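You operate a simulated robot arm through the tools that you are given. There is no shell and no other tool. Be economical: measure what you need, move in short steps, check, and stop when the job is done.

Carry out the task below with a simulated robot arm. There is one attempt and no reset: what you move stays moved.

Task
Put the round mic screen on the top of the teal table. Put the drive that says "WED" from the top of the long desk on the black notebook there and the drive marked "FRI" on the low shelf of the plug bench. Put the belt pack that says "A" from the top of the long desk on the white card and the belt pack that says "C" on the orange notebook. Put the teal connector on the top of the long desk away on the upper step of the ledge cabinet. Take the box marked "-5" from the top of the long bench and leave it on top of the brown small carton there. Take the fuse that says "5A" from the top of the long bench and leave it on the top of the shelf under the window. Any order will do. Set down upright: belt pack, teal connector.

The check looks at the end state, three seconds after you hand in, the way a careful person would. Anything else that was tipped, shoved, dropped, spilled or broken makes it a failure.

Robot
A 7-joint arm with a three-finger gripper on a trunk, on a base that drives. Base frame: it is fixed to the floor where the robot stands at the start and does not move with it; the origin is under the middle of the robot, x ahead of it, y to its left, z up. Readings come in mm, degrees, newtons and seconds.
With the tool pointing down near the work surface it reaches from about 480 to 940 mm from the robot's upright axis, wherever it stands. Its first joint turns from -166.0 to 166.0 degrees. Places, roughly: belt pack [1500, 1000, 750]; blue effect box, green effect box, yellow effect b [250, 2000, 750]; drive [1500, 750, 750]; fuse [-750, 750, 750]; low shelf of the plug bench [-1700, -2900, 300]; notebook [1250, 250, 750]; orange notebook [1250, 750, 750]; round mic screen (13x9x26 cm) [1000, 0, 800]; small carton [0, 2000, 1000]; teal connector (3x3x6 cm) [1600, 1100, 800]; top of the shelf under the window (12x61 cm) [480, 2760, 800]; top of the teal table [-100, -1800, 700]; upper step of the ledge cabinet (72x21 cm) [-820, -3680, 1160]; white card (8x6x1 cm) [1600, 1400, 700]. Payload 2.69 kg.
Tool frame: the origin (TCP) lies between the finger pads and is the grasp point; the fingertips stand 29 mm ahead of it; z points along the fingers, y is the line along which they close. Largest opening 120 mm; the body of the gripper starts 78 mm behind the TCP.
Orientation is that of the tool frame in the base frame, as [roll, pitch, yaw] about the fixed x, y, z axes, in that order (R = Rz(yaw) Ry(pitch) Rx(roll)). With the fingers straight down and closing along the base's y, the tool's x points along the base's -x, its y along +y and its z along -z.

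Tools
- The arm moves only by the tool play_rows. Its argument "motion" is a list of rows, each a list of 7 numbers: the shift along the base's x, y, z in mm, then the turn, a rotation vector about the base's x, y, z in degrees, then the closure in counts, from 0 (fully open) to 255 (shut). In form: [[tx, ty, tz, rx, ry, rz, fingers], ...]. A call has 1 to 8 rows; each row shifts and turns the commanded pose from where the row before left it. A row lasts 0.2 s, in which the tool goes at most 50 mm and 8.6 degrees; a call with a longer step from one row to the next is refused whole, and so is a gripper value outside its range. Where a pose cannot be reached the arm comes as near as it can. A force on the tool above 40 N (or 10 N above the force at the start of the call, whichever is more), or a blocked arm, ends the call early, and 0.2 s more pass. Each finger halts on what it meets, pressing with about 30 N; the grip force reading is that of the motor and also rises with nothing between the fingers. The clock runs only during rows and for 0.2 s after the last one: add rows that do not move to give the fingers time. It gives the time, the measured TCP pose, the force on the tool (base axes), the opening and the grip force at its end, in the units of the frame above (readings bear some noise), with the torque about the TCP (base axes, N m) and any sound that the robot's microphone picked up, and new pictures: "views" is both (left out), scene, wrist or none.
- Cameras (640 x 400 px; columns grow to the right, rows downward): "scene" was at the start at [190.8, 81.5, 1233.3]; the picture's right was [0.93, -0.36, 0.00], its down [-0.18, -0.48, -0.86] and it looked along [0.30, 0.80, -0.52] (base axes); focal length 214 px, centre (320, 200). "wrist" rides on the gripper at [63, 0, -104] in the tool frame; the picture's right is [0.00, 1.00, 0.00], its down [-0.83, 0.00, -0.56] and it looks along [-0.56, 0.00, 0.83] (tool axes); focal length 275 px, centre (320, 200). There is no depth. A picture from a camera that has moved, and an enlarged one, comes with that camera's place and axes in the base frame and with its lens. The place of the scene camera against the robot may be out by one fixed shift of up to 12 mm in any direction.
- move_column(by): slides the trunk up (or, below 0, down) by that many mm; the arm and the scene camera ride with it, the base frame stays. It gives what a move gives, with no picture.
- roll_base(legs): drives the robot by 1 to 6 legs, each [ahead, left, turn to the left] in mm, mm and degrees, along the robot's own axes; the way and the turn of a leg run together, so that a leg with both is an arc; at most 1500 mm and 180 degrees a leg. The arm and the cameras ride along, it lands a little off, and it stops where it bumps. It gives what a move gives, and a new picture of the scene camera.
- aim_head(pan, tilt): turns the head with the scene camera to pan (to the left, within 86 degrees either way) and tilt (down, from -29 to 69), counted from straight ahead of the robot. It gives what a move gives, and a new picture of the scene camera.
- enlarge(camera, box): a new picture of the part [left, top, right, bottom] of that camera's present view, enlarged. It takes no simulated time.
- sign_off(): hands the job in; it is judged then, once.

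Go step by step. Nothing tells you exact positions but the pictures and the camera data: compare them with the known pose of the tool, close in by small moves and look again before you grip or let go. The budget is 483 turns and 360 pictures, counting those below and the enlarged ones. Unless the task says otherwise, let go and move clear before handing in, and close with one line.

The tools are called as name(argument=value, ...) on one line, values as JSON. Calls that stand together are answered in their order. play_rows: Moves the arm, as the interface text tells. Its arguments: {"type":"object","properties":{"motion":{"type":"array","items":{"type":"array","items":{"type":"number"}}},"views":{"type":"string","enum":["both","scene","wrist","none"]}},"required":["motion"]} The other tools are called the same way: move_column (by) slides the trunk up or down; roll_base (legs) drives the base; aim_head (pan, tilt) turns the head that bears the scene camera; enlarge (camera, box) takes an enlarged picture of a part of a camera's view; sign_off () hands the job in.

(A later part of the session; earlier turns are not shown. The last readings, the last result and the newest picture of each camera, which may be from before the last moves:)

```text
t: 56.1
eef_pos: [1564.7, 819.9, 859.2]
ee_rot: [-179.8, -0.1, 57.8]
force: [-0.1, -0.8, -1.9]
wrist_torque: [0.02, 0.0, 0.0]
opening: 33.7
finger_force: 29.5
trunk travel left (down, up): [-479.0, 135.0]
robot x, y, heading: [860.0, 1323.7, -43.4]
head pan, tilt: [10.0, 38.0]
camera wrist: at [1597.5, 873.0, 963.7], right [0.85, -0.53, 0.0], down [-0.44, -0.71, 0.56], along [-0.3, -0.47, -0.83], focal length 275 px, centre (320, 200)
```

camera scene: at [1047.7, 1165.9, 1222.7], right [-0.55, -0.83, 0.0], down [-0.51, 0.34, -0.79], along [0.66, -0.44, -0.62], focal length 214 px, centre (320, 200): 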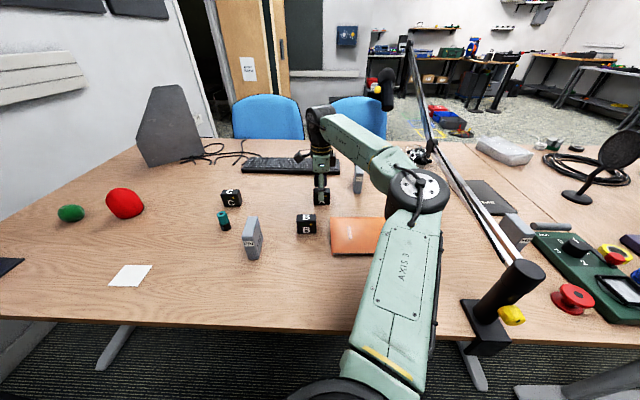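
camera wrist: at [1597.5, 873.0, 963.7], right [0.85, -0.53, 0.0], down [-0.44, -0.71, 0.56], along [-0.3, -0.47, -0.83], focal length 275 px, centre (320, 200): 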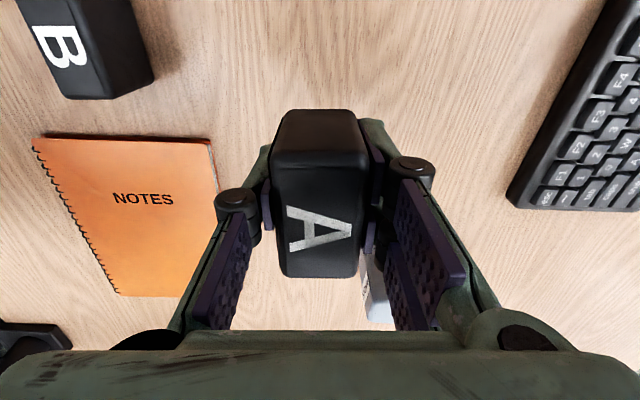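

Held firmly. Now carry it above the white card (≈1580, 1400).

play_rows(motion=[[0, 10, 30, 0, 0, 0, 255], [0, 20, 30, 0, 0, 0, 255], [1, 40, 0, 0, 0, 0, 255], [1, 45, 0, 0, 0, 0, 255], [1, 45, 0, 0, 0, 0, 255], [1, 45, 0, 0, 0, 0, 255], [1, 45, 0, 0, 0, 0, 255], [1, 45, 0, 0, 0, 0, 255]], views="none")

play_rows(motion=[[0, 45, 0, 0, 0, 0, 255], [0, 45, 0, 0, 0, 0, 255], [1, 45, 0, 0, 0, 0, 255], [1, 45, 0, 0, 0, 0, 255], [1, 45, 0, 0, 0, 0, 255], [0, 0, 0, 0, 0, 0, 255]], views="both")

```text
t: 57.9
eef_pos: [1567.9, 1120.7, 922.2]
ee_rot: [-179.9, 0.0, 57.8]
force: [-0.5, 0.0, -1.5]
wrist_torque: [0.03, -0.02, 0.01]
opening: 33.4
finger_force: 29.8
trunk travel left (down, up): [-479.0, 135.0]
robot x, y, heading: [860.5, 1324.5, -43.6]
head pan, tilt: [10.0, 38.0]
```

```text
t: 59.3
eef_pos: [1572.9, 1343.2, 923.4]
ee_rot: [-179.9, 0.0, 57.7]
force: [-0.4, 0.9, -1.4]
wrist_torque: [-0.01, 0.01, 0.01]
opening: 33.7
finger_force: 29.6
trunk travel left (down, up): [-479.0, 135.0]
robot x, y, heading: [860.7, 1324.9, -43.5]
head pan, tilt: [10.0, 38.0]
camera scene: at [1047.6, 1166.1, 1222.7], right [-0.55, -0.83, 0.0], down [-0.51, 0.34, -0.79], along [0.66, -0.44, -0.62], focal length 214 px, centre (320, 200)
camera wrist: at [1604.5, 1397.0, 1027.1], right [0.85, -0.53, 0.0], down [-0.44, -0.71, 0.56], along [-0.3, -0.47, -0.83], focal length 275 px, centre (320, 200)
```

scene: 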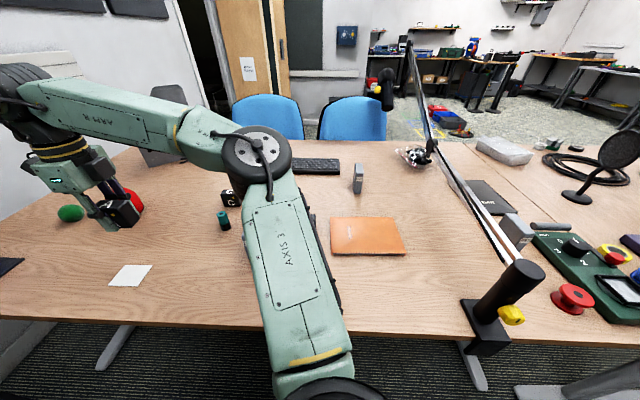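
wrist: 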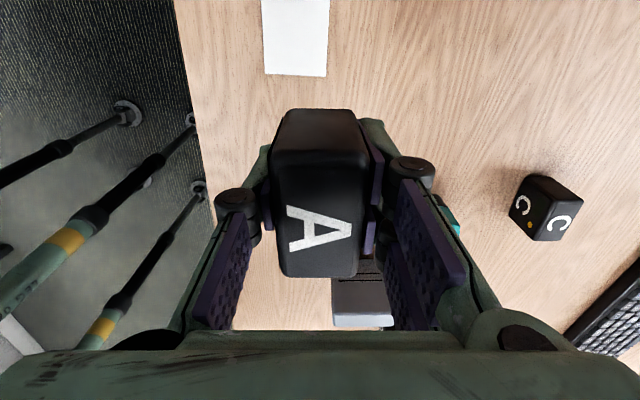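

Card centre works out at (1580, 1402). Move over it and lower.

play_rows(motion=[[4, 30, -20, 0, 0, 0, 255], [3, 29, -40, 0, 0, 0, 255], [0, 0, -40, 0, 0, 0, 255], [0, 0, 0, 0, 0, 0, 255]], views="both")

```text
t: 60.3
eef_pos: [1578.1, 1396.5, 822.4]
ee_rot: [-179.9, -0.1, 57.8]
force: [0.4, 0.0, -1.5]
wrist_torque: [0.03, -0.03, -0.02]
opening: 33.5
finger_force: 30.3
trunk travel left (down, up): [-479.0, 135.0]
robot x, y, heading: [857.4, 1324.2, -43.7]
head pan, tilt: [10.0, 38.0]
camera scene: at [1047.6, 1166.0, 1222.6], right [-0.55, -0.83, 0.0], down [-0.51, 0.34, -0.79], along [0.66, -0.44, -0.62], focal length 214 px, centre (320, 200)
camera wrist: at [1612.1, 1450.0, 927.0], right [0.85, -0.53, 0.0], down [-0.44, -0.71, 0.55], along [-0.3, -0.47, -0.83], focal length 275 px, centre (320, 200)
```

scene: 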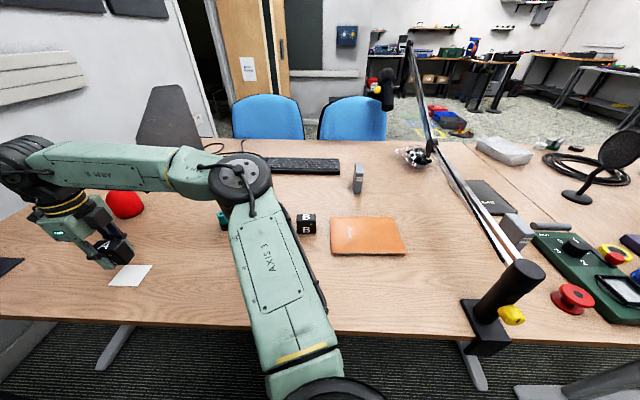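
wrist: 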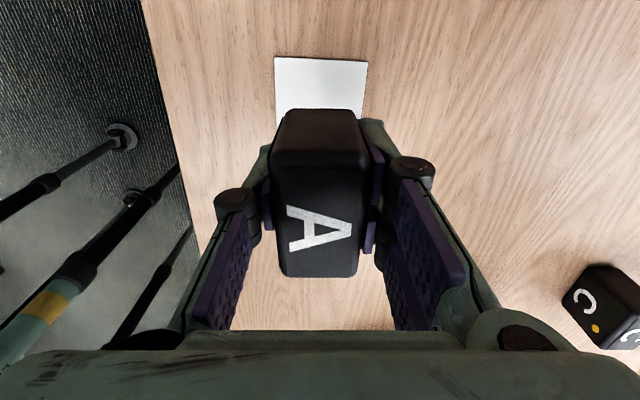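

Aligned. Lower to contact.

play_rows(motion=[[1, 2, -25, 0, 0, 0, 255], [0, 0, -20, 0, 0, 0, 255], [0, 0, -5, 0, 0, 0, 255], [0, 0, 0, 0, 0, 0, 255]], views="wrist")

```text
t: 61.3
eef_pos: [1578.7, 1400.9, 771.6]
ee_rot: [-179.9, 0.0, 57.8]
force: [0.2, -0.9, -2.1]
wrist_torque: [-0.02, -0.01, -0.01]
opening: 33.6
finger_force: 29.6
trunk travel left (down, up): [-479.0, 135.0]
robot x, y, heading: [861.3, 1325.5, -43.6]
head pan, tilt: [10.0, 38.0]
camera wrist: at [1612.1, 1454.7, 876.0], right [0.85, -0.53, 0.0], down [-0.44, -0.71, 0.56], along [-0.3, -0.47, -0.83], focal length 275 px, centre (320, 200)
```

wrist: 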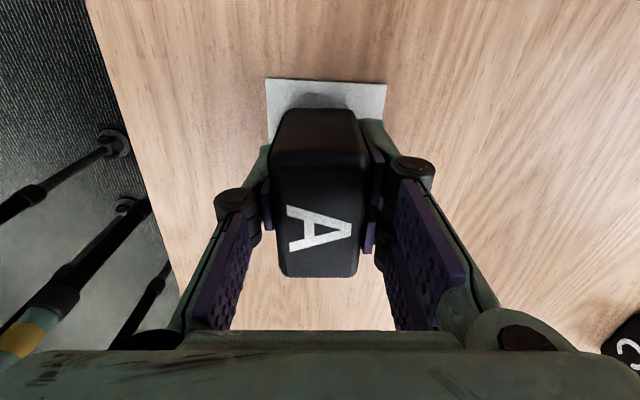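

play_rows(motion=[[0, 0, -4, 0, 0, 0, 255], [0, 0, -3, 0, 0, 0, 255], [0, 0, 0, 0, 0, 0, 255]], views="none")

```text
t: 62.1
eef_pos: [1580.6, 1401.7, 763.6]
ee_rot: [-179.9, 0.0, 57.7]
force: [-0.3, 0.5, -2.1]
wrist_torque: [-0.01, -0.02, -0.02]
opening: 33.5
finger_force: 30.0
trunk travel left (down, up): [-479.0, 135.0]
robot x, y, heading: [858.2, 1323.9, -43.6]
head pan, tilt: [10.0, 38.0]
```

play_rows(motion=[[0, 0, -2, 0, 0, 0, 255], [0, 0, -2, 0, 0, 0, 255], [0, 0, 0, 0, 0, 0, 255]], views="wrist")

```text
t: 62.9
eef_pos: [1579.8, 1402.1, 762.3]
ee_rot: [-179.9, 0.0, 57.7]
force: [0.3, -0.3, 7.3]
wrist_torque: [-0.03, 0.07, -0.01]
opening: 33.5
finger_force: 30.3
trunk travel left (down, up): [-479.0, 135.0]
robot x, y, heading: [859.8, 1321.0, -43.5]
head pan, tilt: [10.0, 38.0]
camera wrist: at [1613.0, 1455.2, 866.0], right [0.85, -0.53, 0.0], down [-0.44, -0.71, 0.55], along [-0.29, -0.47, -0.83], focal length 275 px, centre (320, 200)
```

wrist: 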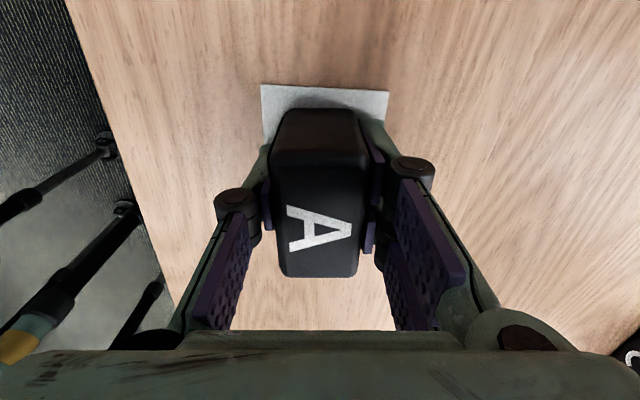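

Contact felt. Release and rise.

play_rows(motion=[[0, 0, 0, 0, 0, 0, 150], [0, 0, 0, 0, 0, 0, 120], [0, 0, 0, 0, 0, 0, 120], [0, 0, 15, 0, 0, 0, 120], [0, 0, 35, 0, 0, 0, 120], [0, 0, 40, 0, 0, 0, 120], [0, 0, 40, 0, 0, 0, 120], [0, 0, 0, 0, 0, 0, 120]], views="both")

```text
t: 64.7
eef_pos: [1583.3, 1400.4, 890.5]
ee_rot: [-179.9, 0.0, 57.7]
force: [-0.4, -0.1, 0.3]
wrist_torque: [0.0, -0.01, -0.02]
opening: 63.4
finger_force: 0.1
trunk travel left (down, up): [-479.0, 135.0]
robot x, y, heading: [860.1, 1326.6, -43.8]
head pan, tilt: [10.0, 38.0]
camera scene: at [1047.4, 1166.0, 1222.7], right [-0.55, -0.83, 0.0], down [-0.51, 0.34, -0.79], along [0.66, -0.44, -0.62], focal length 214 px, centre (320, 200)
camera wrist: at [1615.8, 1454.6, 995.2], right [0.85, -0.53, 0.0], down [-0.44, -0.71, 0.56], along [-0.3, -0.47, -0.83], focal length 275 px, centre (320, 200)
```

scene: 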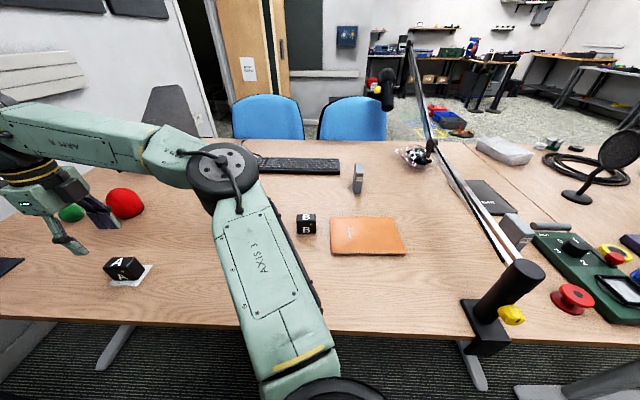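
wrist: 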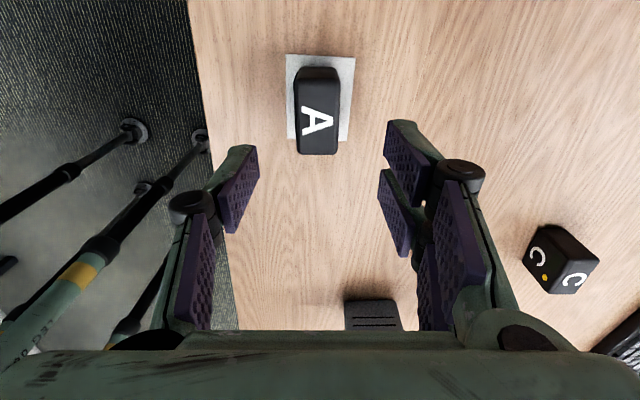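

A stands on the card. Next pack C (≈1735, 1095).

play_rows(motion=[[17, -40, 0, 0, 0, 0, 100], [17, -40, 0, 0, 0, 0, 80], [17, -40, 0, 0, 0, 0, 80], [17, -40, 0, 0, 0, 0, 80], [17, -40, 0, 0, 0, 0, 80], [17, -40, 0, 0, 0, 0, 80], [17, -40, -10, 0, 0, 0, 80], [0, 0, 0, 0, 0, 0, 80]], views="wrist")

```text
t: 66.5
eef_pos: [1699.8, 1120.4, 879.6]
ee_rot: [-179.9, 0.0, 57.8]
force: [-1.5, -0.8, -0.2]
wrist_torque: [0.02, 0.0, 0.01]
opening: 82.4
finger_force: 0.1
trunk travel left (down, up): [-479.0, 135.0]
robot x, y, heading: [860.4, 1325.9, -43.6]
head pan, tilt: [10.0, 38.0]
camera wrist: at [1733.3, 1173.6, 985.0], right [0.85, -0.53, 0.0], down [-0.44, -0.71, 0.56], along [-0.3, -0.47, -0.83], focal length 275 px, centre (320, 200)
```

wrist: 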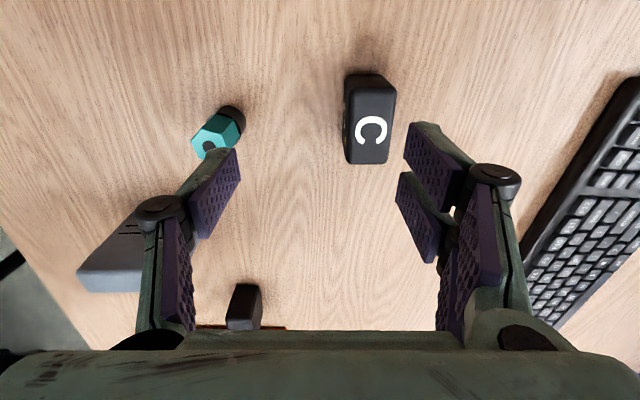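

C's centre is about (1734, 1091). Shift over it and descend part way.

play_rows(motion=[[17, -14, -20, 0, 0, 0, 80], [17, -15, -30, 0, 0, 0, 80], [0, 0, -30, 0, 0, 0, 80], [0, 0, 0, 0, 0, 0, 80]], views="wrist")

```text
t: 67.5
eef_pos: [1720.8, 1093.5, 801.9]
ee_rot: [-180.0, 0.0, 57.7]
force: [0.2, 0.1, -0.5]
wrist_torque: [-0.04, -0.01, 0.01]
opening: 82.2
finger_force: 0.0
out of reach, approached as far as the arm can: row 2
trunk travel left (down, up): [-479.0, 135.0]
robot x, y, heading: [861.1, 1325.9, -43.5]
head pan, tilt: [10.0, 38.0]
camera wrist: at [1754.3, 1147.1, 905.7], right [0.85, -0.53, 0.0], down [-0.44, -0.71, 0.55], along [-0.3, -0.47, -0.83], focal length 275 px, centre (320, 200)
```

wrist: 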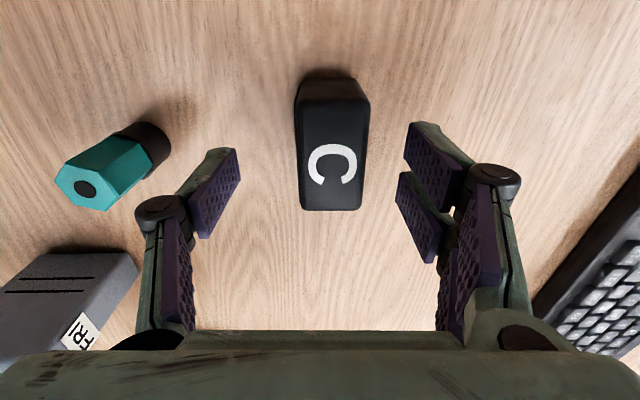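

play_rows(motion=[[7, -1, -15, 0, 0, 0, 80], [0, 0, -15, 0, 0, 0, 80], [0, 0, -9, 0, 0, 0, 80], [0, 0, 0, 0, 0, 0, 80]], views="wrist")

```text
t: 68.5
eef_pos: [1730.7, 1092.8, 760.1]
ee_rot: [-180.0, 0.0, 57.7]
force: [-0.1, 0.0, -0.8]
wrist_torque: [-0.02, -0.01, 0.03]
opening: 82.5
finger_force: 0.0
trunk travel left (down, up): [-479.0, 135.0]
robot x, y, heading: [861.4, 1325.5, -43.5]
head pan, tilt: [10.0, 38.0]
camera wrist: at [1763.4, 1145.8, 865.0], right [0.85, -0.53, 0.0], down [-0.44, -0.71, 0.56], along [-0.3, -0.47, -0.83], focal length 275 px, centre (320, 200)
```

wrist: 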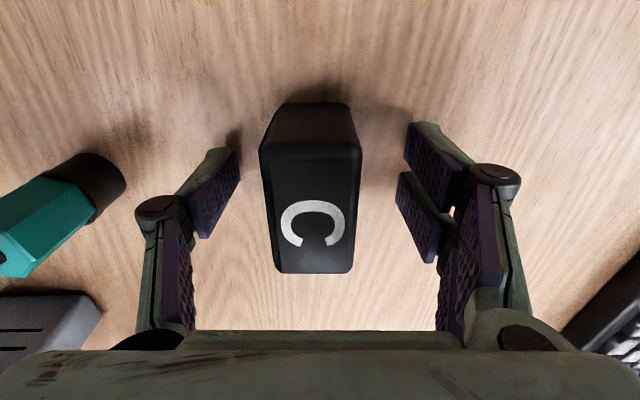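

play_rows(motion=[[-2, 1, 1, 0, 0, 0, 130], [0, 0, 0, 0, 0, 0, 180], [0, 0, 0, 0, 0, 0, 255], [0, 0, 0, 0, 0, 0, 255], [0, 0, 0, 0, 0, 0, 255], [0, 0, 0, 0, 0, 0, 255]], views="none")

play_rows(motion=[[0, 0, 15, 0, 0, 0, 255], [0, 0, 25, 0, 0, 0, 255], [0, 0, 35, 0, 0, 0, 255], [0, 0, 35, 0, 0, 0, 255], [0, 0, 0, 0, 0, 0, 255]], views="wrist")

```text
t: 69.9
eef_pos: [1729.5, 1092.9, 762.0]
ee_rot: [-179.8, 0.0, 57.8]
force: [0.4, 1.1, 0.5]
wrist_torque: [-0.06, -0.01, 0.01]
opening: 33.7
finger_force: 29.9
trunk travel left (down, up): [-479.0, 135.0]
robot x, y, heading: [861.8, 1321.2, -43.7]
head pan, tilt: [10.0, 38.0]
```

```text
t: 71.1
eef_pos: [1712.6, 1094.8, 868.2]
ee_rot: [-179.8, -0.1, 57.7]
force: [0.2, 1.4, -1.4]
wrist_torque: [-0.03, -0.01, -0.02]
opening: 33.7
finger_force: 30.0
out of reach, approached as far as the arm can: row 3, 4
trunk travel left (down, up): [-479.0, 135.0]
robot x, y, heading: [858.8, 1326.4, -43.5]
head pan, tilt: [10.0, 38.0]
camera wrist: at [1746.3, 1148.4, 973.7], right [0.85, -0.53, 0.0], down [-0.44, -0.71, 0.56], along [-0.3, -0.47, -0.83], focal length 275 px, centre (320, 200)
```

wrist: 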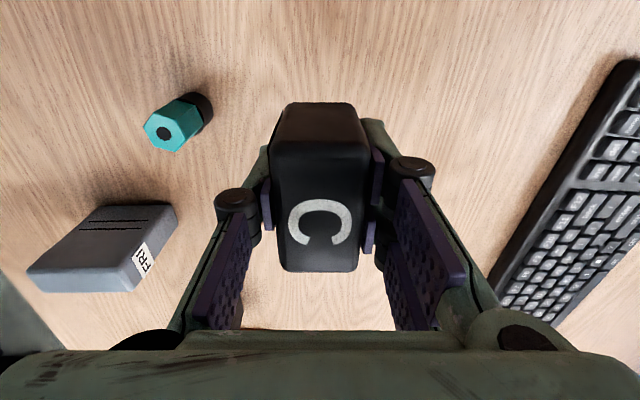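

C held. Carry it over the orange notebook (≈1350, 800).

play_rows(motion=[[-10, -8, 30, 0, 0, 0, 255], [-36, -29, 0, 0, 0, 0, 255], [-36, -29, 0, 0, 0, 0, 255], [-36, -29, 0, 0, 0, 0, 255], [-36, -29, 0, 0, 0, 0, 255], [-36, -29, 0, 0, 0, 0, 255], [0, 0, 0, 0, 0, 0, 255]], views="both")

```text
t: 72.7
eef_pos: [1520.9, 942.1, 901.6]
ee_rot: [-179.8, -0.1, 57.8]
force: [0.5, -0.6, -1.3]
wrist_torque: [0.01, 0.0, 0.03]
opening: 33.8
finger_force: 29.9
trunk travel left (down, up): [-479.0, 135.0]
robot x, y, heading: [859.2, 1322.8, -43.6]
head pan, tilt: [10.0, 38.0]
camera scene: at [1047.5, 1165.9, 1222.6], right [-0.55, -0.83, 0.0], down [-0.51, 0.34, -0.79], along [0.66, -0.44, -0.62], focal length 214 px, centre (320, 200)
camera wrist: at [1553.9, 995.9, 1005.2], right [0.85, -0.53, 0.0], down [-0.44, -0.71, 0.55], along [-0.3, -0.47, -0.83], focal length 275 px, centre (320, 200)
```

scene: 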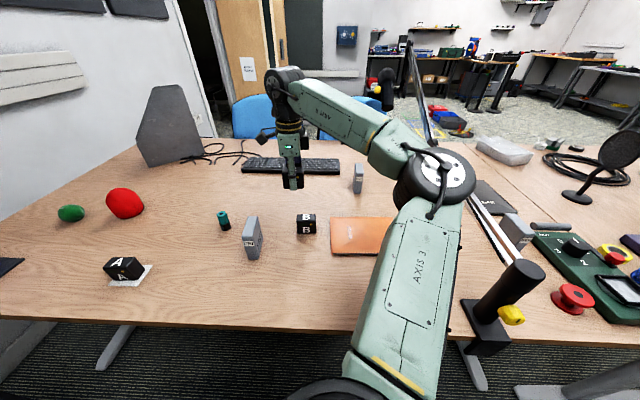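
wrist: 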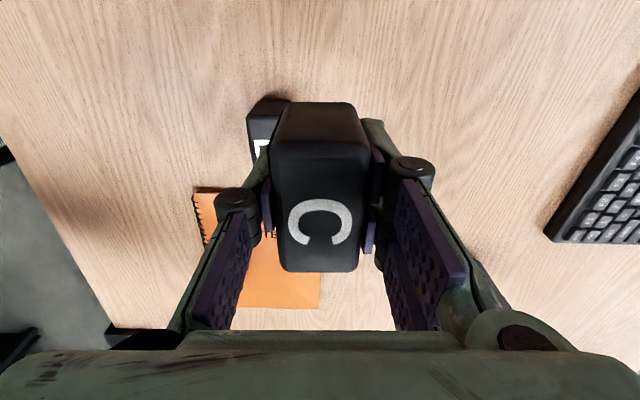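

The boom is ~200 mm from the elbow and lower; continue in steps.

play_rows(motion=[[-36, -29, 0, 0, 0, 0, 255], [-36, -29, 0, 0, 0, 0, 255], [-36, -29, 0, 0, 0, 0, 255], [-30, -25, 0, 0, 0, 0, 255], [0, 0, 0, 0, 0, 0, 255]], views="both")

```text
t: 73.9
eef_pos: [1383.9, 832.4, 900.6]
ee_rot: [-179.9, 0.0, 57.7]
force: [-0.4, -0.3, -1.7]
wrist_torque: [0.01, 0.02, -0.01]
opening: 33.4
finger_force: 29.8
trunk travel left (down, up): [-479.0, 135.0]
robot x, y, heading: [861.3, 1321.5, -43.5]
head pan, tilt: [10.0, 38.0]
camera scene: at [1047.5, 1165.9, 1222.6], right [-0.55, -0.83, 0.0], down [-0.51, 0.34, -0.79], along [0.66, -0.44, -0.62], focal length 214 px, centre (320, 200)
camera wrist: at [1416.7, 885.1, 1005.7], right [0.85, -0.53, 0.0], down [-0.44, -0.71, 0.56], along [-0.3, -0.47, -0.83], focal length 275 px, centre (320, 200)
```

scene: 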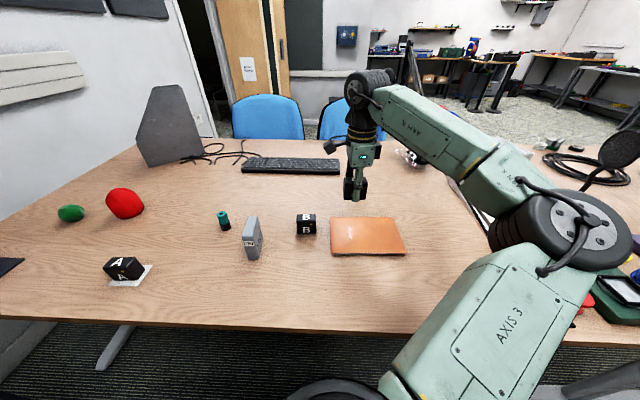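
wrist: 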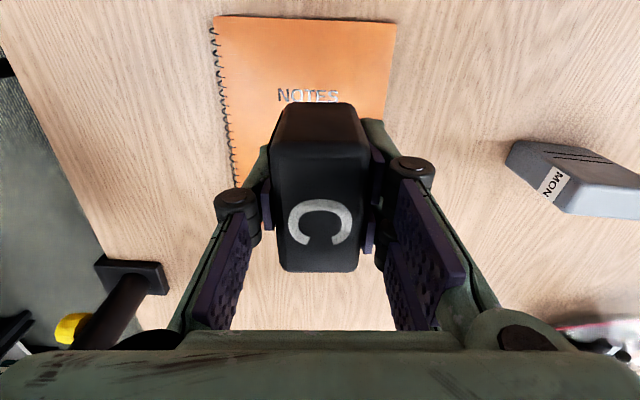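

The pack is already above the notebook (centre ≈1358, 821). Shift slightly and lower in steps.

play_rows(motion=[[-6, -3, -30, 0, 0, 0, 255], [-6, -3, -30, 0, 0, 0, 255], [0, 0, -30, 0, 0, 0, 255], [0, 0, 0, 0, 0, 0, 255]], views="both")

```text
t: 74.9
eef_pos: [1369.5, 825.9, 809.8]
ee_rot: [-179.9, -0.1, 57.7]
force: [-0.1, 0.5, -0.7]
wrist_torque: [-0.04, 0.01, 0.02]
opening: 33.8
finger_force: 30.2
trunk travel left (down, up): [-479.0, 135.0]
robot x, y, heading: [862.2, 1327.0, -43.7]
head pan, tilt: [10.0, 38.0]
camera scene: at [1047.6, 1165.9, 1222.6], right [-0.55, -0.83, 0.0], down [-0.51, 0.34, -0.79], along [0.66, -0.44, -0.62], focal length 214 px, centre (320, 200)
camera wrist: at [1402.8, 878.9, 916.0], right [0.85, -0.53, 0.0], down [-0.44, -0.71, 0.56], along [-0.3, -0.47, -0.83], focal length 275 px, centre (320, 200)
```

scene: 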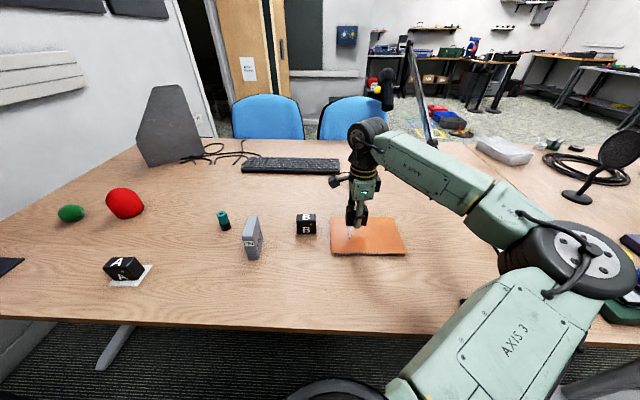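
wrist: 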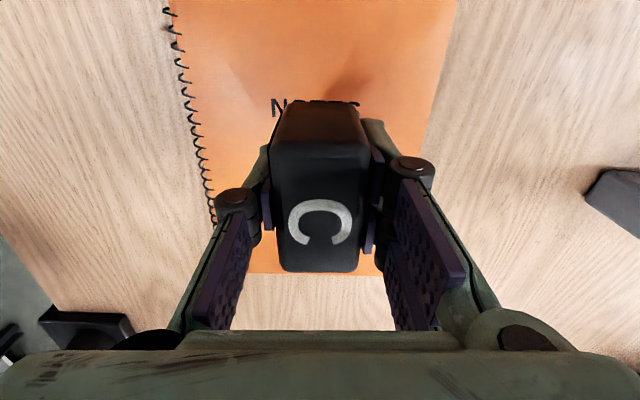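

play_rows(motion=[[-5, -8, -20, 0, 0, 0, 255], [0, 0, -15, 0, 0, 0, 255], [0, 0, -3, 0, 0, 0, 255], [0, 0, 0, 0, 0, 0, 255]], views="wrist")

play_rows(motion=[[0, 0, -2, 0, 0, 0, 255], [0, 0, 0, 0, 0, 0, 255]], views="none")

```text
t: 75.9
eef_pos: [1364.1, 817.2, 773.3]
ee_rot: [179.9, 0.0, 57.8]
force: [-1.3, 0.7, 11.2]
wrist_torque: [0.06, 0.13, 0.02]
opening: 33.5
finger_force: 29.5
trunk travel left (down, up): [-479.0, 135.0]
robot x, y, heading: [858.0, 1325.8, -43.5]
head pan, tilt: [10.0, 38.0]
camera wrist: at [1397.3, 870.6, 878.6], right [0.85, -0.53, 0.0], down [-0.44, -0.71, 0.56], along [-0.29, -0.47, -0.83], focal length 275 px, centre (320, 200)
```

wrist: 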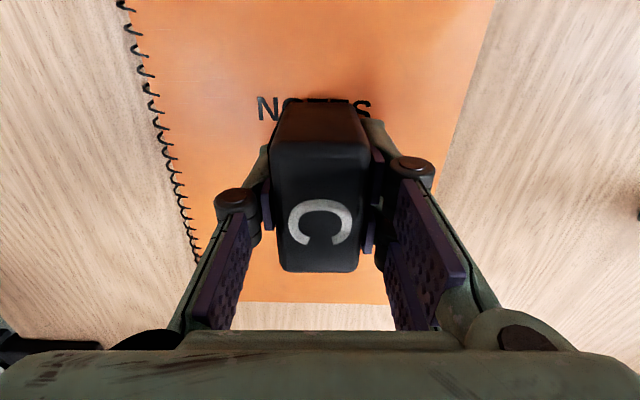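

```text
t: 76.5
eef_pos: [1364.8, 817.4, 774.4]
ee_rot: [179.8, 0.1, 57.7]
force: [1.5, -0.7, 29.5]
wrist_torque: [0.06, -0.07, 0.02]
opening: 33.6
finger_force: 30.1
trunk travel left (down, up): [-479.0, 135.0]
robot x, y, heading: [857.0, 1323.1, -43.6]
head pan, tilt: [10.0, 38.0]
```

Firm contact. Release and rise.

play_rows(motion=[[0, 0, 1.5, 0, 0, 0, 255], [0, 0, 0, 0, 0, 0, 150], [0, 0, 0, 0, 0, 0, 110], [0, 0, 0, 0, 0, 0, 110], [0, 0, 25, 0, 0, 0, 110], [0, 0, 40, 0, 0, 0, 110], [10, 10, 40, 0, 0, 0, 110], [0, 0, 0, 0, 0, 0, 110]], views="both")

```text
t: 78.3
eef_pos: [1378.0, 826.9, 880.0]
ee_rot: [-179.9, -0.1, 57.8]
force: [0.9, -0.5, -0.5]
wrist_torque: [-0.02, 0.01, 0.01]
opening: 68.3
finger_force: 0.2
trunk travel left (down, up): [-479.0, 135.0]
robot x, y, heading: [858.7, 1324.9, -43.8]
head pan, tilt: [10.0, 38.0]
camera scene: at [1047.5, 1166.1, 1222.7], right [-0.55, -0.83, 0.0], down [-0.51, 0.34, -0.79], along [0.66, -0.44, -0.62], focal length 214 px, centre (320, 200)
camera wrist: at [1411.5, 879.7, 983.6], right [0.85, -0.53, 0.0], down [-0.44, -0.71, 0.55], along [-0.3, -0.47, -0.83], focal length 275 px, centre (320, 200)
```

scene: 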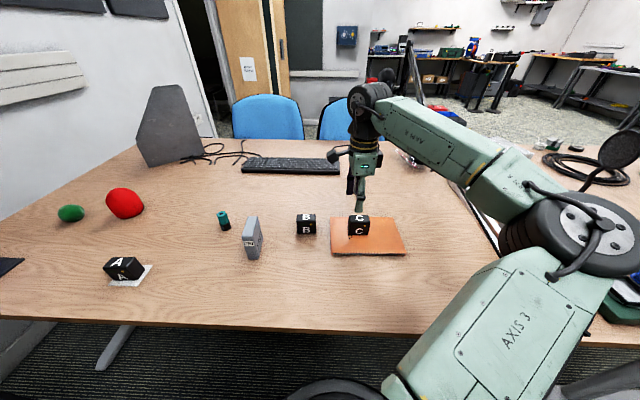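
wrist: 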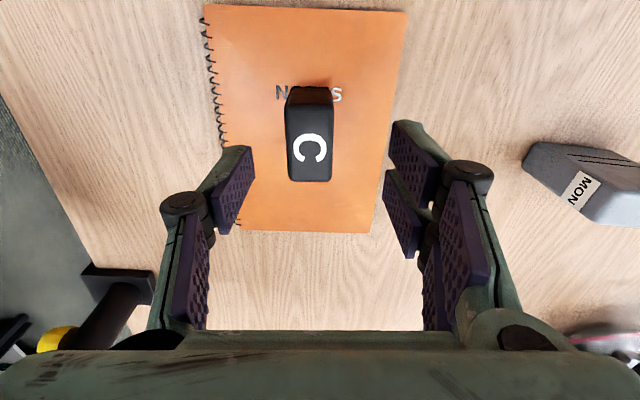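

C is placed. Next the teal connector (≈1622, 1153).

play_rows(motion=[[27, 36, 10, 0, 0, 0, 110], [27, 36, 10, 0, 0, 0, 110], [27, 36, 0, 0, 0, 0, 110], [27, 36, 0, 0, 0, 0, 110], [27, 36, 0, 0, 0, 0, 110], [27, 36, 0, 0, 0, 0, 110], [27, 36, 0, 0, 0, 0, 110], [27, 36, 0, 0, 0, 0, 110]], views="none")

play_rows(motion=[[20, 25, -20, 0, 0, 0, 110], [0, 0, -20, 0, 0, 0, 110], [0, 0, 0, 0, 0, 0, 110]], views="wrist")

```text
t: 80.1
eef_pos: [1593.4, 1114.8, 898.3]
ee_rot: [-179.9, 0.0, 57.6]
force: [0.2, 0.0, -0.5]
wrist_torque: [0.02, -0.02, 0.01]
opening: 68.3
finger_force: 0.2
trunk travel left (down, up): [-479.0, 135.0]
robot x, y, heading: [861.6, 1322.7, -43.7]
head pan, tilt: [10.0, 38.0]
```

```text
t: 80.9
eef_pos: [1612.0, 1137.1, 859.1]
ee_rot: [-179.9, -0.1, 57.7]
force: [0.1, 0.2, -1.5]
wrist_torque: [0.01, 0.01, 0.01]
opening: 68.0
finger_force: 0.1
trunk travel left (down, up): [-479.0, 135.0]
robot x, y, heading: [862.9, 1322.2, -43.8]
head pan, tilt: [10.0, 38.0]
camera wrist: at [1645.4, 1191.5, 962.8], right [0.85, -0.53, 0.0], down [-0.44, -0.71, 0.55], along [-0.3, -0.47, -0.83], focal length 275 px, centre (320, 200)
```

wrist: 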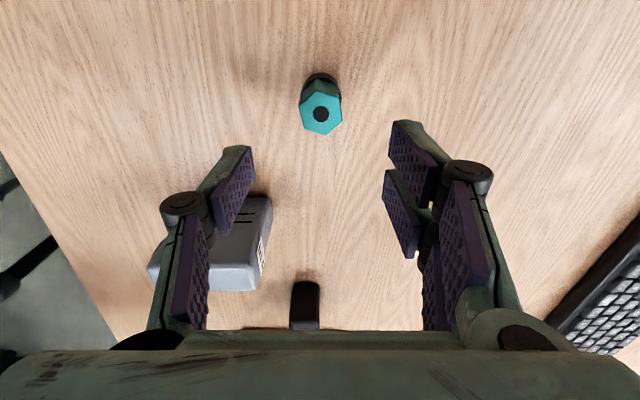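

Flats face the fingers. Move over and lower.

play_rows(motion=[[6, 11, -30, 0, 0, 0, 110], [0, 0, -30, 0, 0, 0, 120], [0, 0, 0, 0, 0, 0, 120]], views="wrist")

```text
t: 81.7
eef_pos: [1617.7, 1152.5, 800.1]
ee_rot: [-179.9, 0.0, 57.7]
force: [-0.5, 0.2, 0.2]
wrist_torque: [0.04, 0.02, 0.02]
opening: 63.4
finger_force: 0.0
trunk travel left (down, up): [-479.0, 135.0]
robot x, y, heading: [859.0, 1323.4, -43.8]
head pan, tilt: [10.0, 38.0]
camera wrist: at [1651.2, 1206.8, 905.3], right [0.85, -0.53, 0.0], down [-0.44, -0.71, 0.56], along [-0.3, -0.47, -0.83], focal length 275 px, centre (320, 200)
```

wrist: 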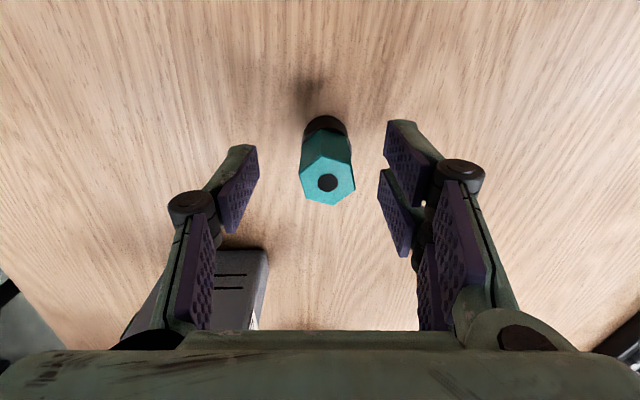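

play_rows(motion=[[1, -6, -20, 0, 0, 0, 120], [0, 0, -16, 0, 0, 0, 120], [0, 0, 0, 0, 0, 0, 180], [0, 0, 0, 0, 0, 0, 255], [0, 0, 0, 0, 0, 0, 255], [0, 0, 0, 0, 0, 0, 255], [0, 0, 0, 0, 0, 0, 255]], views="wrist")

```text
t: 83.3
eef_pos: [1618.7, 1145.8, 761.6]
ee_rot: [-179.9, 0.0, 57.7]
force: [0.2, -0.7, -0.5]
wrist_torque: [0.02, 0.01, 0.0]
opening: 27.2
finger_force: 30.6
trunk travel left (down, up): [-479.0, 135.0]
robot x, y, heading: [863.7, 1324.2, -44.0]
head pan, tilt: [10.0, 38.0]
camera wrist: at [1651.4, 1198.9, 866.6], right [0.85, -0.53, 0.0], down [-0.44, -0.71, 0.56], along [-0.3, -0.47, -0.83], focal length 275 px, centre (320, 200)
```

wrist: 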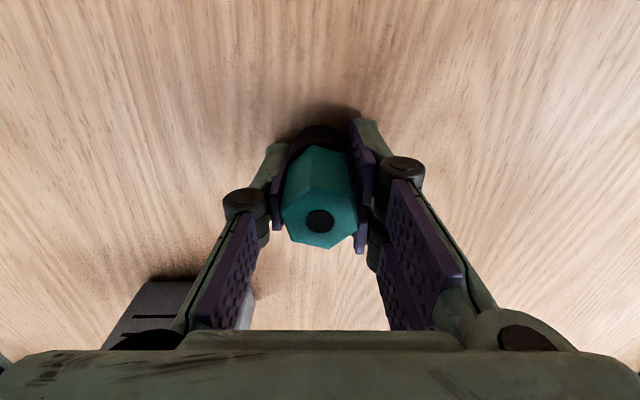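

Gripped (27 mm, 30 N). Lift and check.

play_rows(motion=[[0, 0, 15, 0, 0, 0, 255], [0, 0, 30, 0, 0, 0, 255], [0, 0, 40, 0, 0, 0, 255], [0, 0, 45, 0, 0, 0, 255], [0, 0, 45, 0, 0, 0, 255], [0, 0, 45, 0, 0, 0, 255], [0, 0, 45, 0, 0, 0, 255], [0, 0, 20, 0, 0, 0, 255]], views="wrist")

```text
t: 85.1
eef_pos: [1618.5, 1145.9, 1033.3]
ee_rot: [180.0, -0.3, 57.7]
force: [0.2, -0.7, -0.5]
wrist_torque: [-0.01, 0.0, -0.04]
opening: 27.2
finger_force: 29.4
out of reach, approached as far as the arm can: row 8
trunk travel left (down, up): [-479.0, 135.0]
robot x, y, heading: [860.1, 1322.1, -43.7]
head pan, tilt: [10.0, 38.0]
camera wrist: at [1650.1, 1199.6, 1139.0], right [0.85, -0.53, 0.0], down [-0.44, -0.71, 0.55], along [-0.29, -0.47, -0.83], focal length 275 px, centre (320, 200)
```

wrist: 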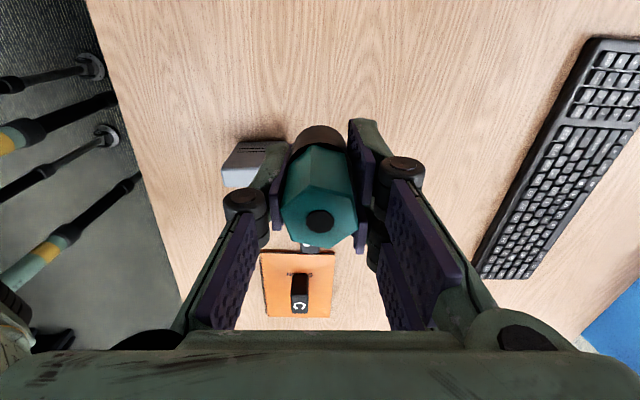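

Connector secured. Retract the arm to the travel pose before driving.

play_rows(motion=[[-34, 27, 0, 0, 0, 6.5, 255], [-34, 27, 0, 0, 0, 6.5, 255], [-34, 27, 0, 0, 0, 6.5, 255], [-34, 27, 0, 0, 0, 6.5, 255], [-34, 27, 0, 0, 0, 6.5, 255], [-34, 27, 0, 0, 0, 6.5, 255], [-34, 27, 0, 0, 0, 6.5, 255], [-34, 27, 0, 0, 0, 6.5, 255]], views="none")

play_rows(motion=[[-34, 27, 4, 0, 0, 6.5, 255], [-34, 27, 4, 0, 0, 6.5, 255], [-34, 27, 4, 0, 0, 6.5, 255], [-34, 27, 4, 0, 0, 6.5, 255], [0, 0, 0, 0, 0, 0, 255]], views="none")

roll_base(legs=[[-230, 0, 0]])

```text
t: 86.9
eef_pos: [1344.5, 1360.3, 1032.5]
ee_rot: [-179.8, 0.0, 109.8]
force: [-0.6, 0.1, -0.7]
wrist_torque: [-0.01, 0.01, -0.04]
opening: 27.1
finger_force: 29.9
trunk travel left (down, up): [-479.0, 135.0]
robot x, y, heading: [857.9, 1322.9, -43.7]
head pan, tilt: [10.0, 38.0]
```

```text
t: 88.1
eef_pos: [1210.0, 1469.8, 1051.2]
ee_rot: [-179.9, 0.0, 135.9]
force: [-0.3, -0.5, -1.0]
wrist_torque: [-0.03, 0.0, -0.02]
opening: 27.4
finger_force: 30.1
trunk travel left (down, up): [-479.0, 135.0]
robot x, y, heading: [861.8, 1324.3, -43.9]
head pan, tilt: [10.0, 38.0]
```

```text
t: 89.8
eef_pos: [1039.0, 1634.1, 1051.1]
ee_rot: [-179.9, 0.0, 136.1]
force: [-0.5, -0.1, -0.6]
wrist_torque: [-0.01, -0.02, 0.0]
opening: 27.4
finger_force: 30.1
trunk travel left (down, up): [-479.0, 135.0]
robot x, y, heading: [688.1, 1485.6, -43.4]
head pan, tilt: [10.0, 38.0]
camera scene: at [876.9, 1329.5, 1222.7], right [-0.55, -0.84, 0.0], down [-0.51, 0.34, -0.79], along [0.66, -0.43, -0.62], focal length 214 px, centre (320, 200)
```

scene: 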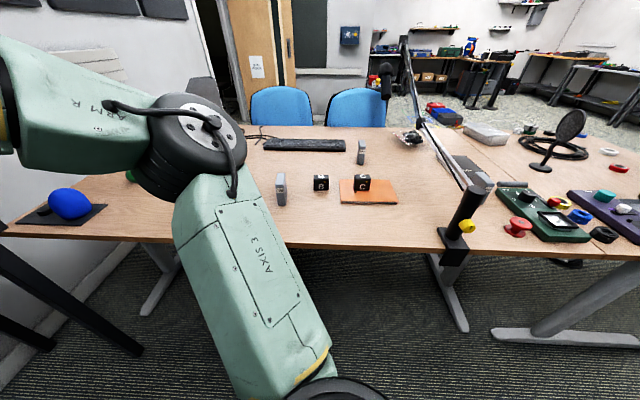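

roll_base(legs=[[0, 0, -79]])

aim_head(pan=0, tilt=20)

```text
t: 93.7
eef_pos: [907.7, 1177.4, 1050.7]
ee_rot: [-179.9, -0.1, 58.8]
force: [-0.4, 0.0, -1.4]
wrist_torque: [-0.02, 0.02, 0.0]
opening: 27.2
finger_force: 29.5
trunk travel left (down, up): [-479.0, 135.0]
robot x, y, heading: [687.4, 1484.2, -120.6]
head pan, tilt: [10.0, 38.0]
camera scene: at [581.7, 1268.5, 1222.7], right [-0.94, 0.35, 0.0], down [0.22, 0.58, -0.79], along [-0.28, -0.74, -0.62], focal length 214 px, centre (320, 200)
```

scene: 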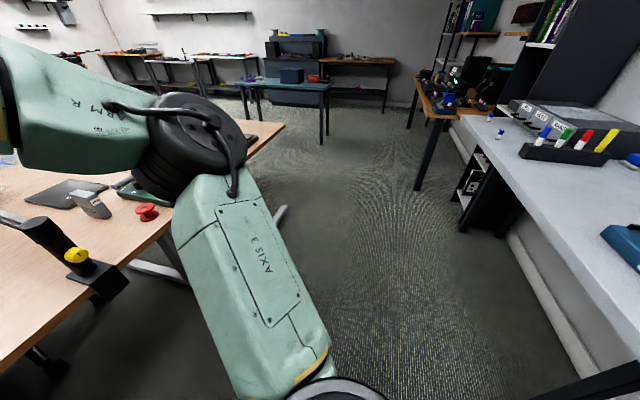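

```text
t: 94.5
eef_pos: [909.6, 1177.5, 1051.2]
ee_rot: [-179.9, 0.0, 58.8]
force: [-0.1, -0.5, -1.6]
wrist_torque: [0.0, 0.0, -0.03]
opening: 27.1
finger_force: 29.9
trunk travel left (down, up): [-479.0, 135.0]
robot x, y, heading: [686.8, 1487.7, -120.5]
head pan, tilt: [0.0, 20.0]
camera scene: at [564.7, 1269.1, 1251.0], right [-0.86, 0.51, 0.0], down [0.17, 0.3, -0.94], along [-0.48, -0.81, -0.34], focal length 214 px, centre (320, 200)
```

scene: 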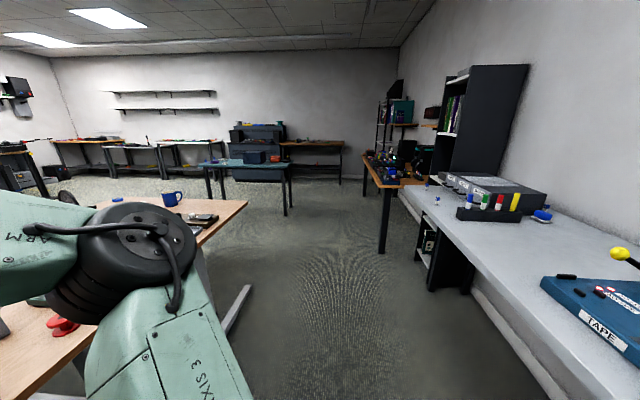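

The route is clear: straight along the aisle past the desk and teal table. Drive in stages.

roll_base(legs=[[1500, 0, 0], [700, 0, 0]])

```text
t: 105.4
eef_pos: [-204.0, -732.2, 1051.9]
ee_rot: [-179.9, -0.1, 58.5]
force: [0.3, -0.2, -0.9]
wrist_torque: [0.01, -0.03, 0.01]
opening: 27.2
finger_force: 30.1
trunk travel left (down, up): [-479.0, 135.0]
robot x, y, heading: [-423.2, -419.1, -120.8]
head pan, tilt: [0.0, 20.0]
camera scene: at [-548.4, -639.3, 1251.0], right [-0.86, 0.51, 0.0], down [0.17, 0.29, -0.94], along [-0.48, -0.81, -0.34], focal length 214 px, centre (320, 200)
```

scene: 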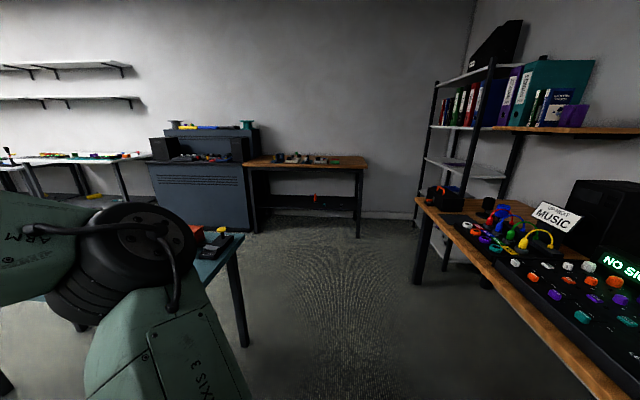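

enlarge(camera="scene", box=[140, 110, 380, 260])

```text
2.67 times, centred on (260, 185) of scene
camera zoom: at [-548.4, -639.3, 1251.0], right [-0.86, 0.51, 0.0], down [0.17, 0.29, -0.94], along [-0.48, -0.81, -0.34], focal length 572 px, centre (480, 240)
```

zoom: 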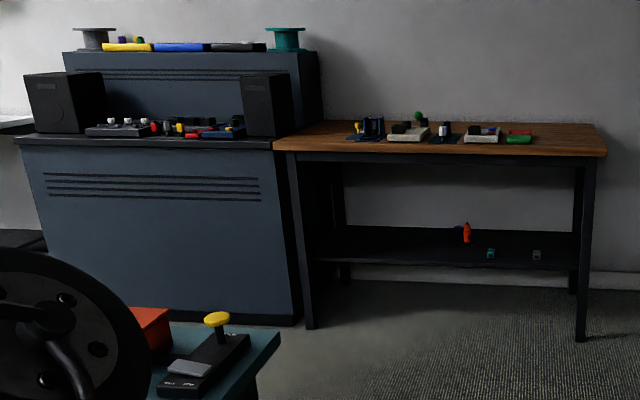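

roll_base(legs=[[1100, -80, 0], [900, 0, 0]])

move_column(by=130)

aim_head(pan=55, tilt=25)

```text
t: 115.3
eef_pos: [-1316.8, -2384.8, 1051.2]
ee_rot: [-179.8, 0.0, 57.5]
force: [0.1, 0.2, -0.8]
wrist_torque: [0.02, 0.03, -0.02]
opening: 27.1
finger_force: 30.4
trunk travel left (down, up): [-479.0, 135.0]
robot x, y, heading: [-1529.4, -2072.9, -121.8]
head pan, tilt: [0.0, 20.0]
camera scene: at [-1658.7, -2286.6, 1251.1], right [-0.85, 0.53, 0.0], down [0.18, 0.29, -0.94], along [-0.5, -0.8, -0.34], focal length 214 px, centre (320, 200)
```

scene: 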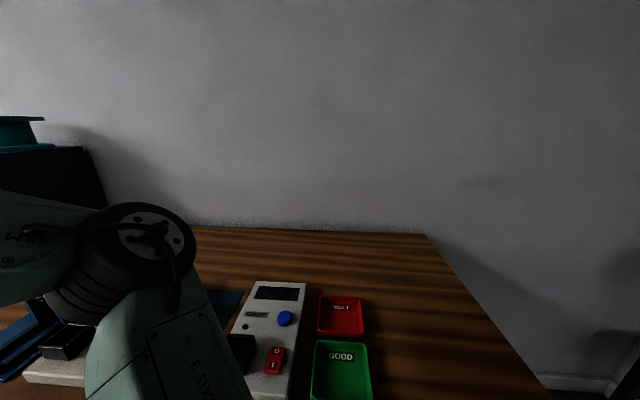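

```text
t: 116.9
eef_pos: [-1318.1, -2386.1, 1181.5]
ee_rot: [-179.9, 0.1, 57.5]
force: [-0.3, -0.2, -0.1]
wrist_torque: [0.03, 0.0, 0.0]
opening: 27.2
finger_force: 29.6
trunk travel left (down, up): [-609.0, 5.0]
robot x, y, heading: [-1526.7, -2068.2, -122.0]
head pan, tilt: [0.0, 20.0]
```

```text
t: 118.1
eef_pos: [-1316.1, -2386.8, 1181.1]
ee_rot: [-179.9, 0.1, 57.5]
force: [0.1, 0.1, -0.2]
wrist_torque: [-0.03, 0.01, 0.02]
opening: 27.1
finger_force: 30.3
trunk travel left (down, up): [-609.0, 5.0]
robot x, y, heading: [-1530.6, -2076.0, -122.0]
head pan, tilt: [55.0, 25.0]
camera scene: at [-1573.4, -2292.1, 1373.0], right [-0.92, -0.39, 0.0], down [-0.17, 0.39, -0.91], along [0.36, -0.83, -0.42], focal length 214 px, centre (320, 200)
```

scene: 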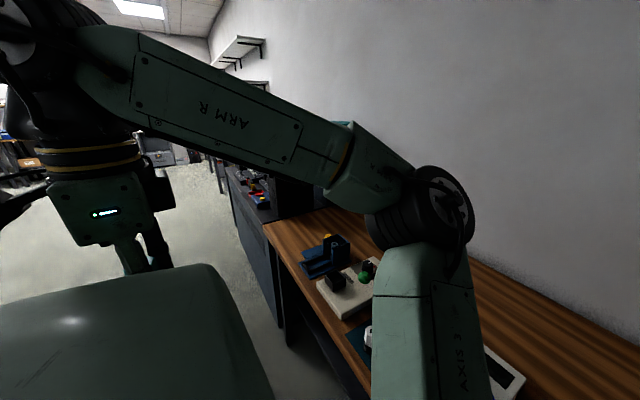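

The plug bench is right ahead; the cabinet is to my left. I strafe left to stand before the cabinet.

roll_base(legs=[[-60, 1250, 0]])

aim_head(pan=-5, tilt=20)

```text
t: 127.9
eef_pos: [-236.8, -2973.4, 1181.7]
ee_rot: [-179.9, 0.0, 58.0]
force: [-0.4, -0.1, -0.6]
wrist_torque: [-0.01, -0.01, -0.03]
opening: 27.0
finger_force: 29.5
trunk travel left (down, up): [-609.0, 5.0]
robot x, y, heading: [-451.8, -2661.9, -121.3]
head pan, tilt: [55.0, 25.0]
camera scene: at [-495.5, -2881.8, 1373.0], right [-0.92, -0.4, 0.0], down [-0.17, 0.39, -0.91], along [0.36, -0.83, -0.42], focal length 214 px, centre (320, 200)
```

scene: 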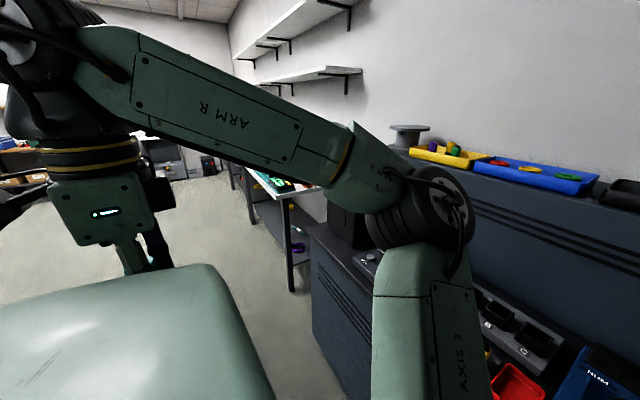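

```text
t: 129.2
eef_pos: [-237.9, -2973.5, 1181.0]
ee_rot: [-179.9, 0.0, 58.1]
force: [-0.3, 0.1, -0.7]
wrist_torque: [-0.02, 0.0, -0.04]
opening: 27.4
finger_force: 30.6
trunk travel left (down, up): [-609.0, 5.0]
robot x, y, heading: [-455.3, -2656.5, -121.4]
head pan, tilt: [-5.0, 20.0]
camera scene: at [-587.7, -2872.6, 1381.1], right [-0.81, 0.59, 0.0], down [0.2, 0.28, -0.94], along [-0.56, -0.76, -0.34], focal length 214 px, centre (320, 200)
```

scene: 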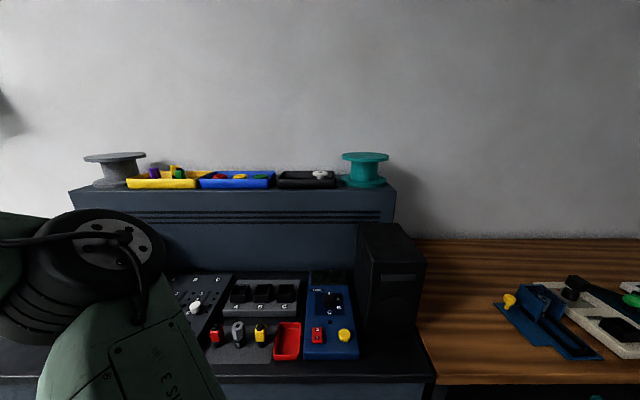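

enlarge(camera="scene", box=[60, 140, 420, 365])

enlarge(camera="scene", box=[250, 140, 410, 240])

```text
1.78 times, centred on (240, 252) of scene
camera zoom: at [-587.7, -2872.6, 1381.1], right [-0.81, 0.59, 0.0], down [0.2, 0.28, -0.94], along [-0.56, -0.76, -0.34], focal length 381 px, centre (462, 107)
```

zoom: 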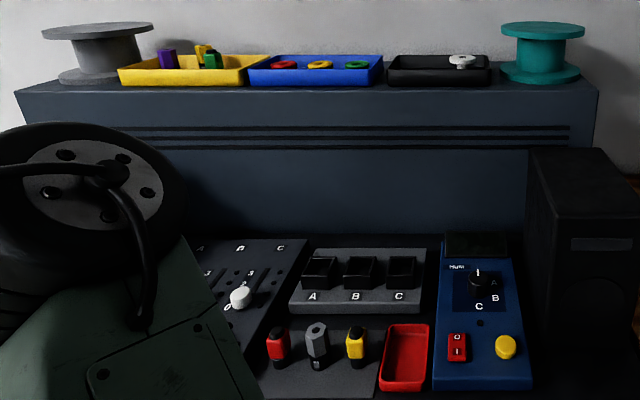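

```text
4.00 times, centred on (330, 190) of scene
camera zoom: at [-587.7, -2872.6, 1381.1], right [-0.81, 0.59, 0.0], down [0.2, 0.28, -0.94], along [-0.56, -0.76, -0.34], focal length 858 px, centre (280, 240)
```

zoom: 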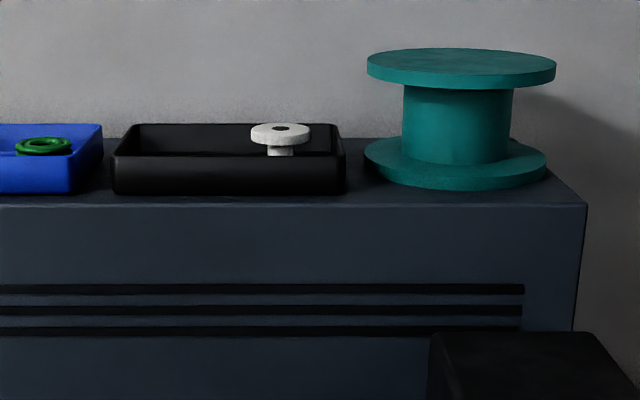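

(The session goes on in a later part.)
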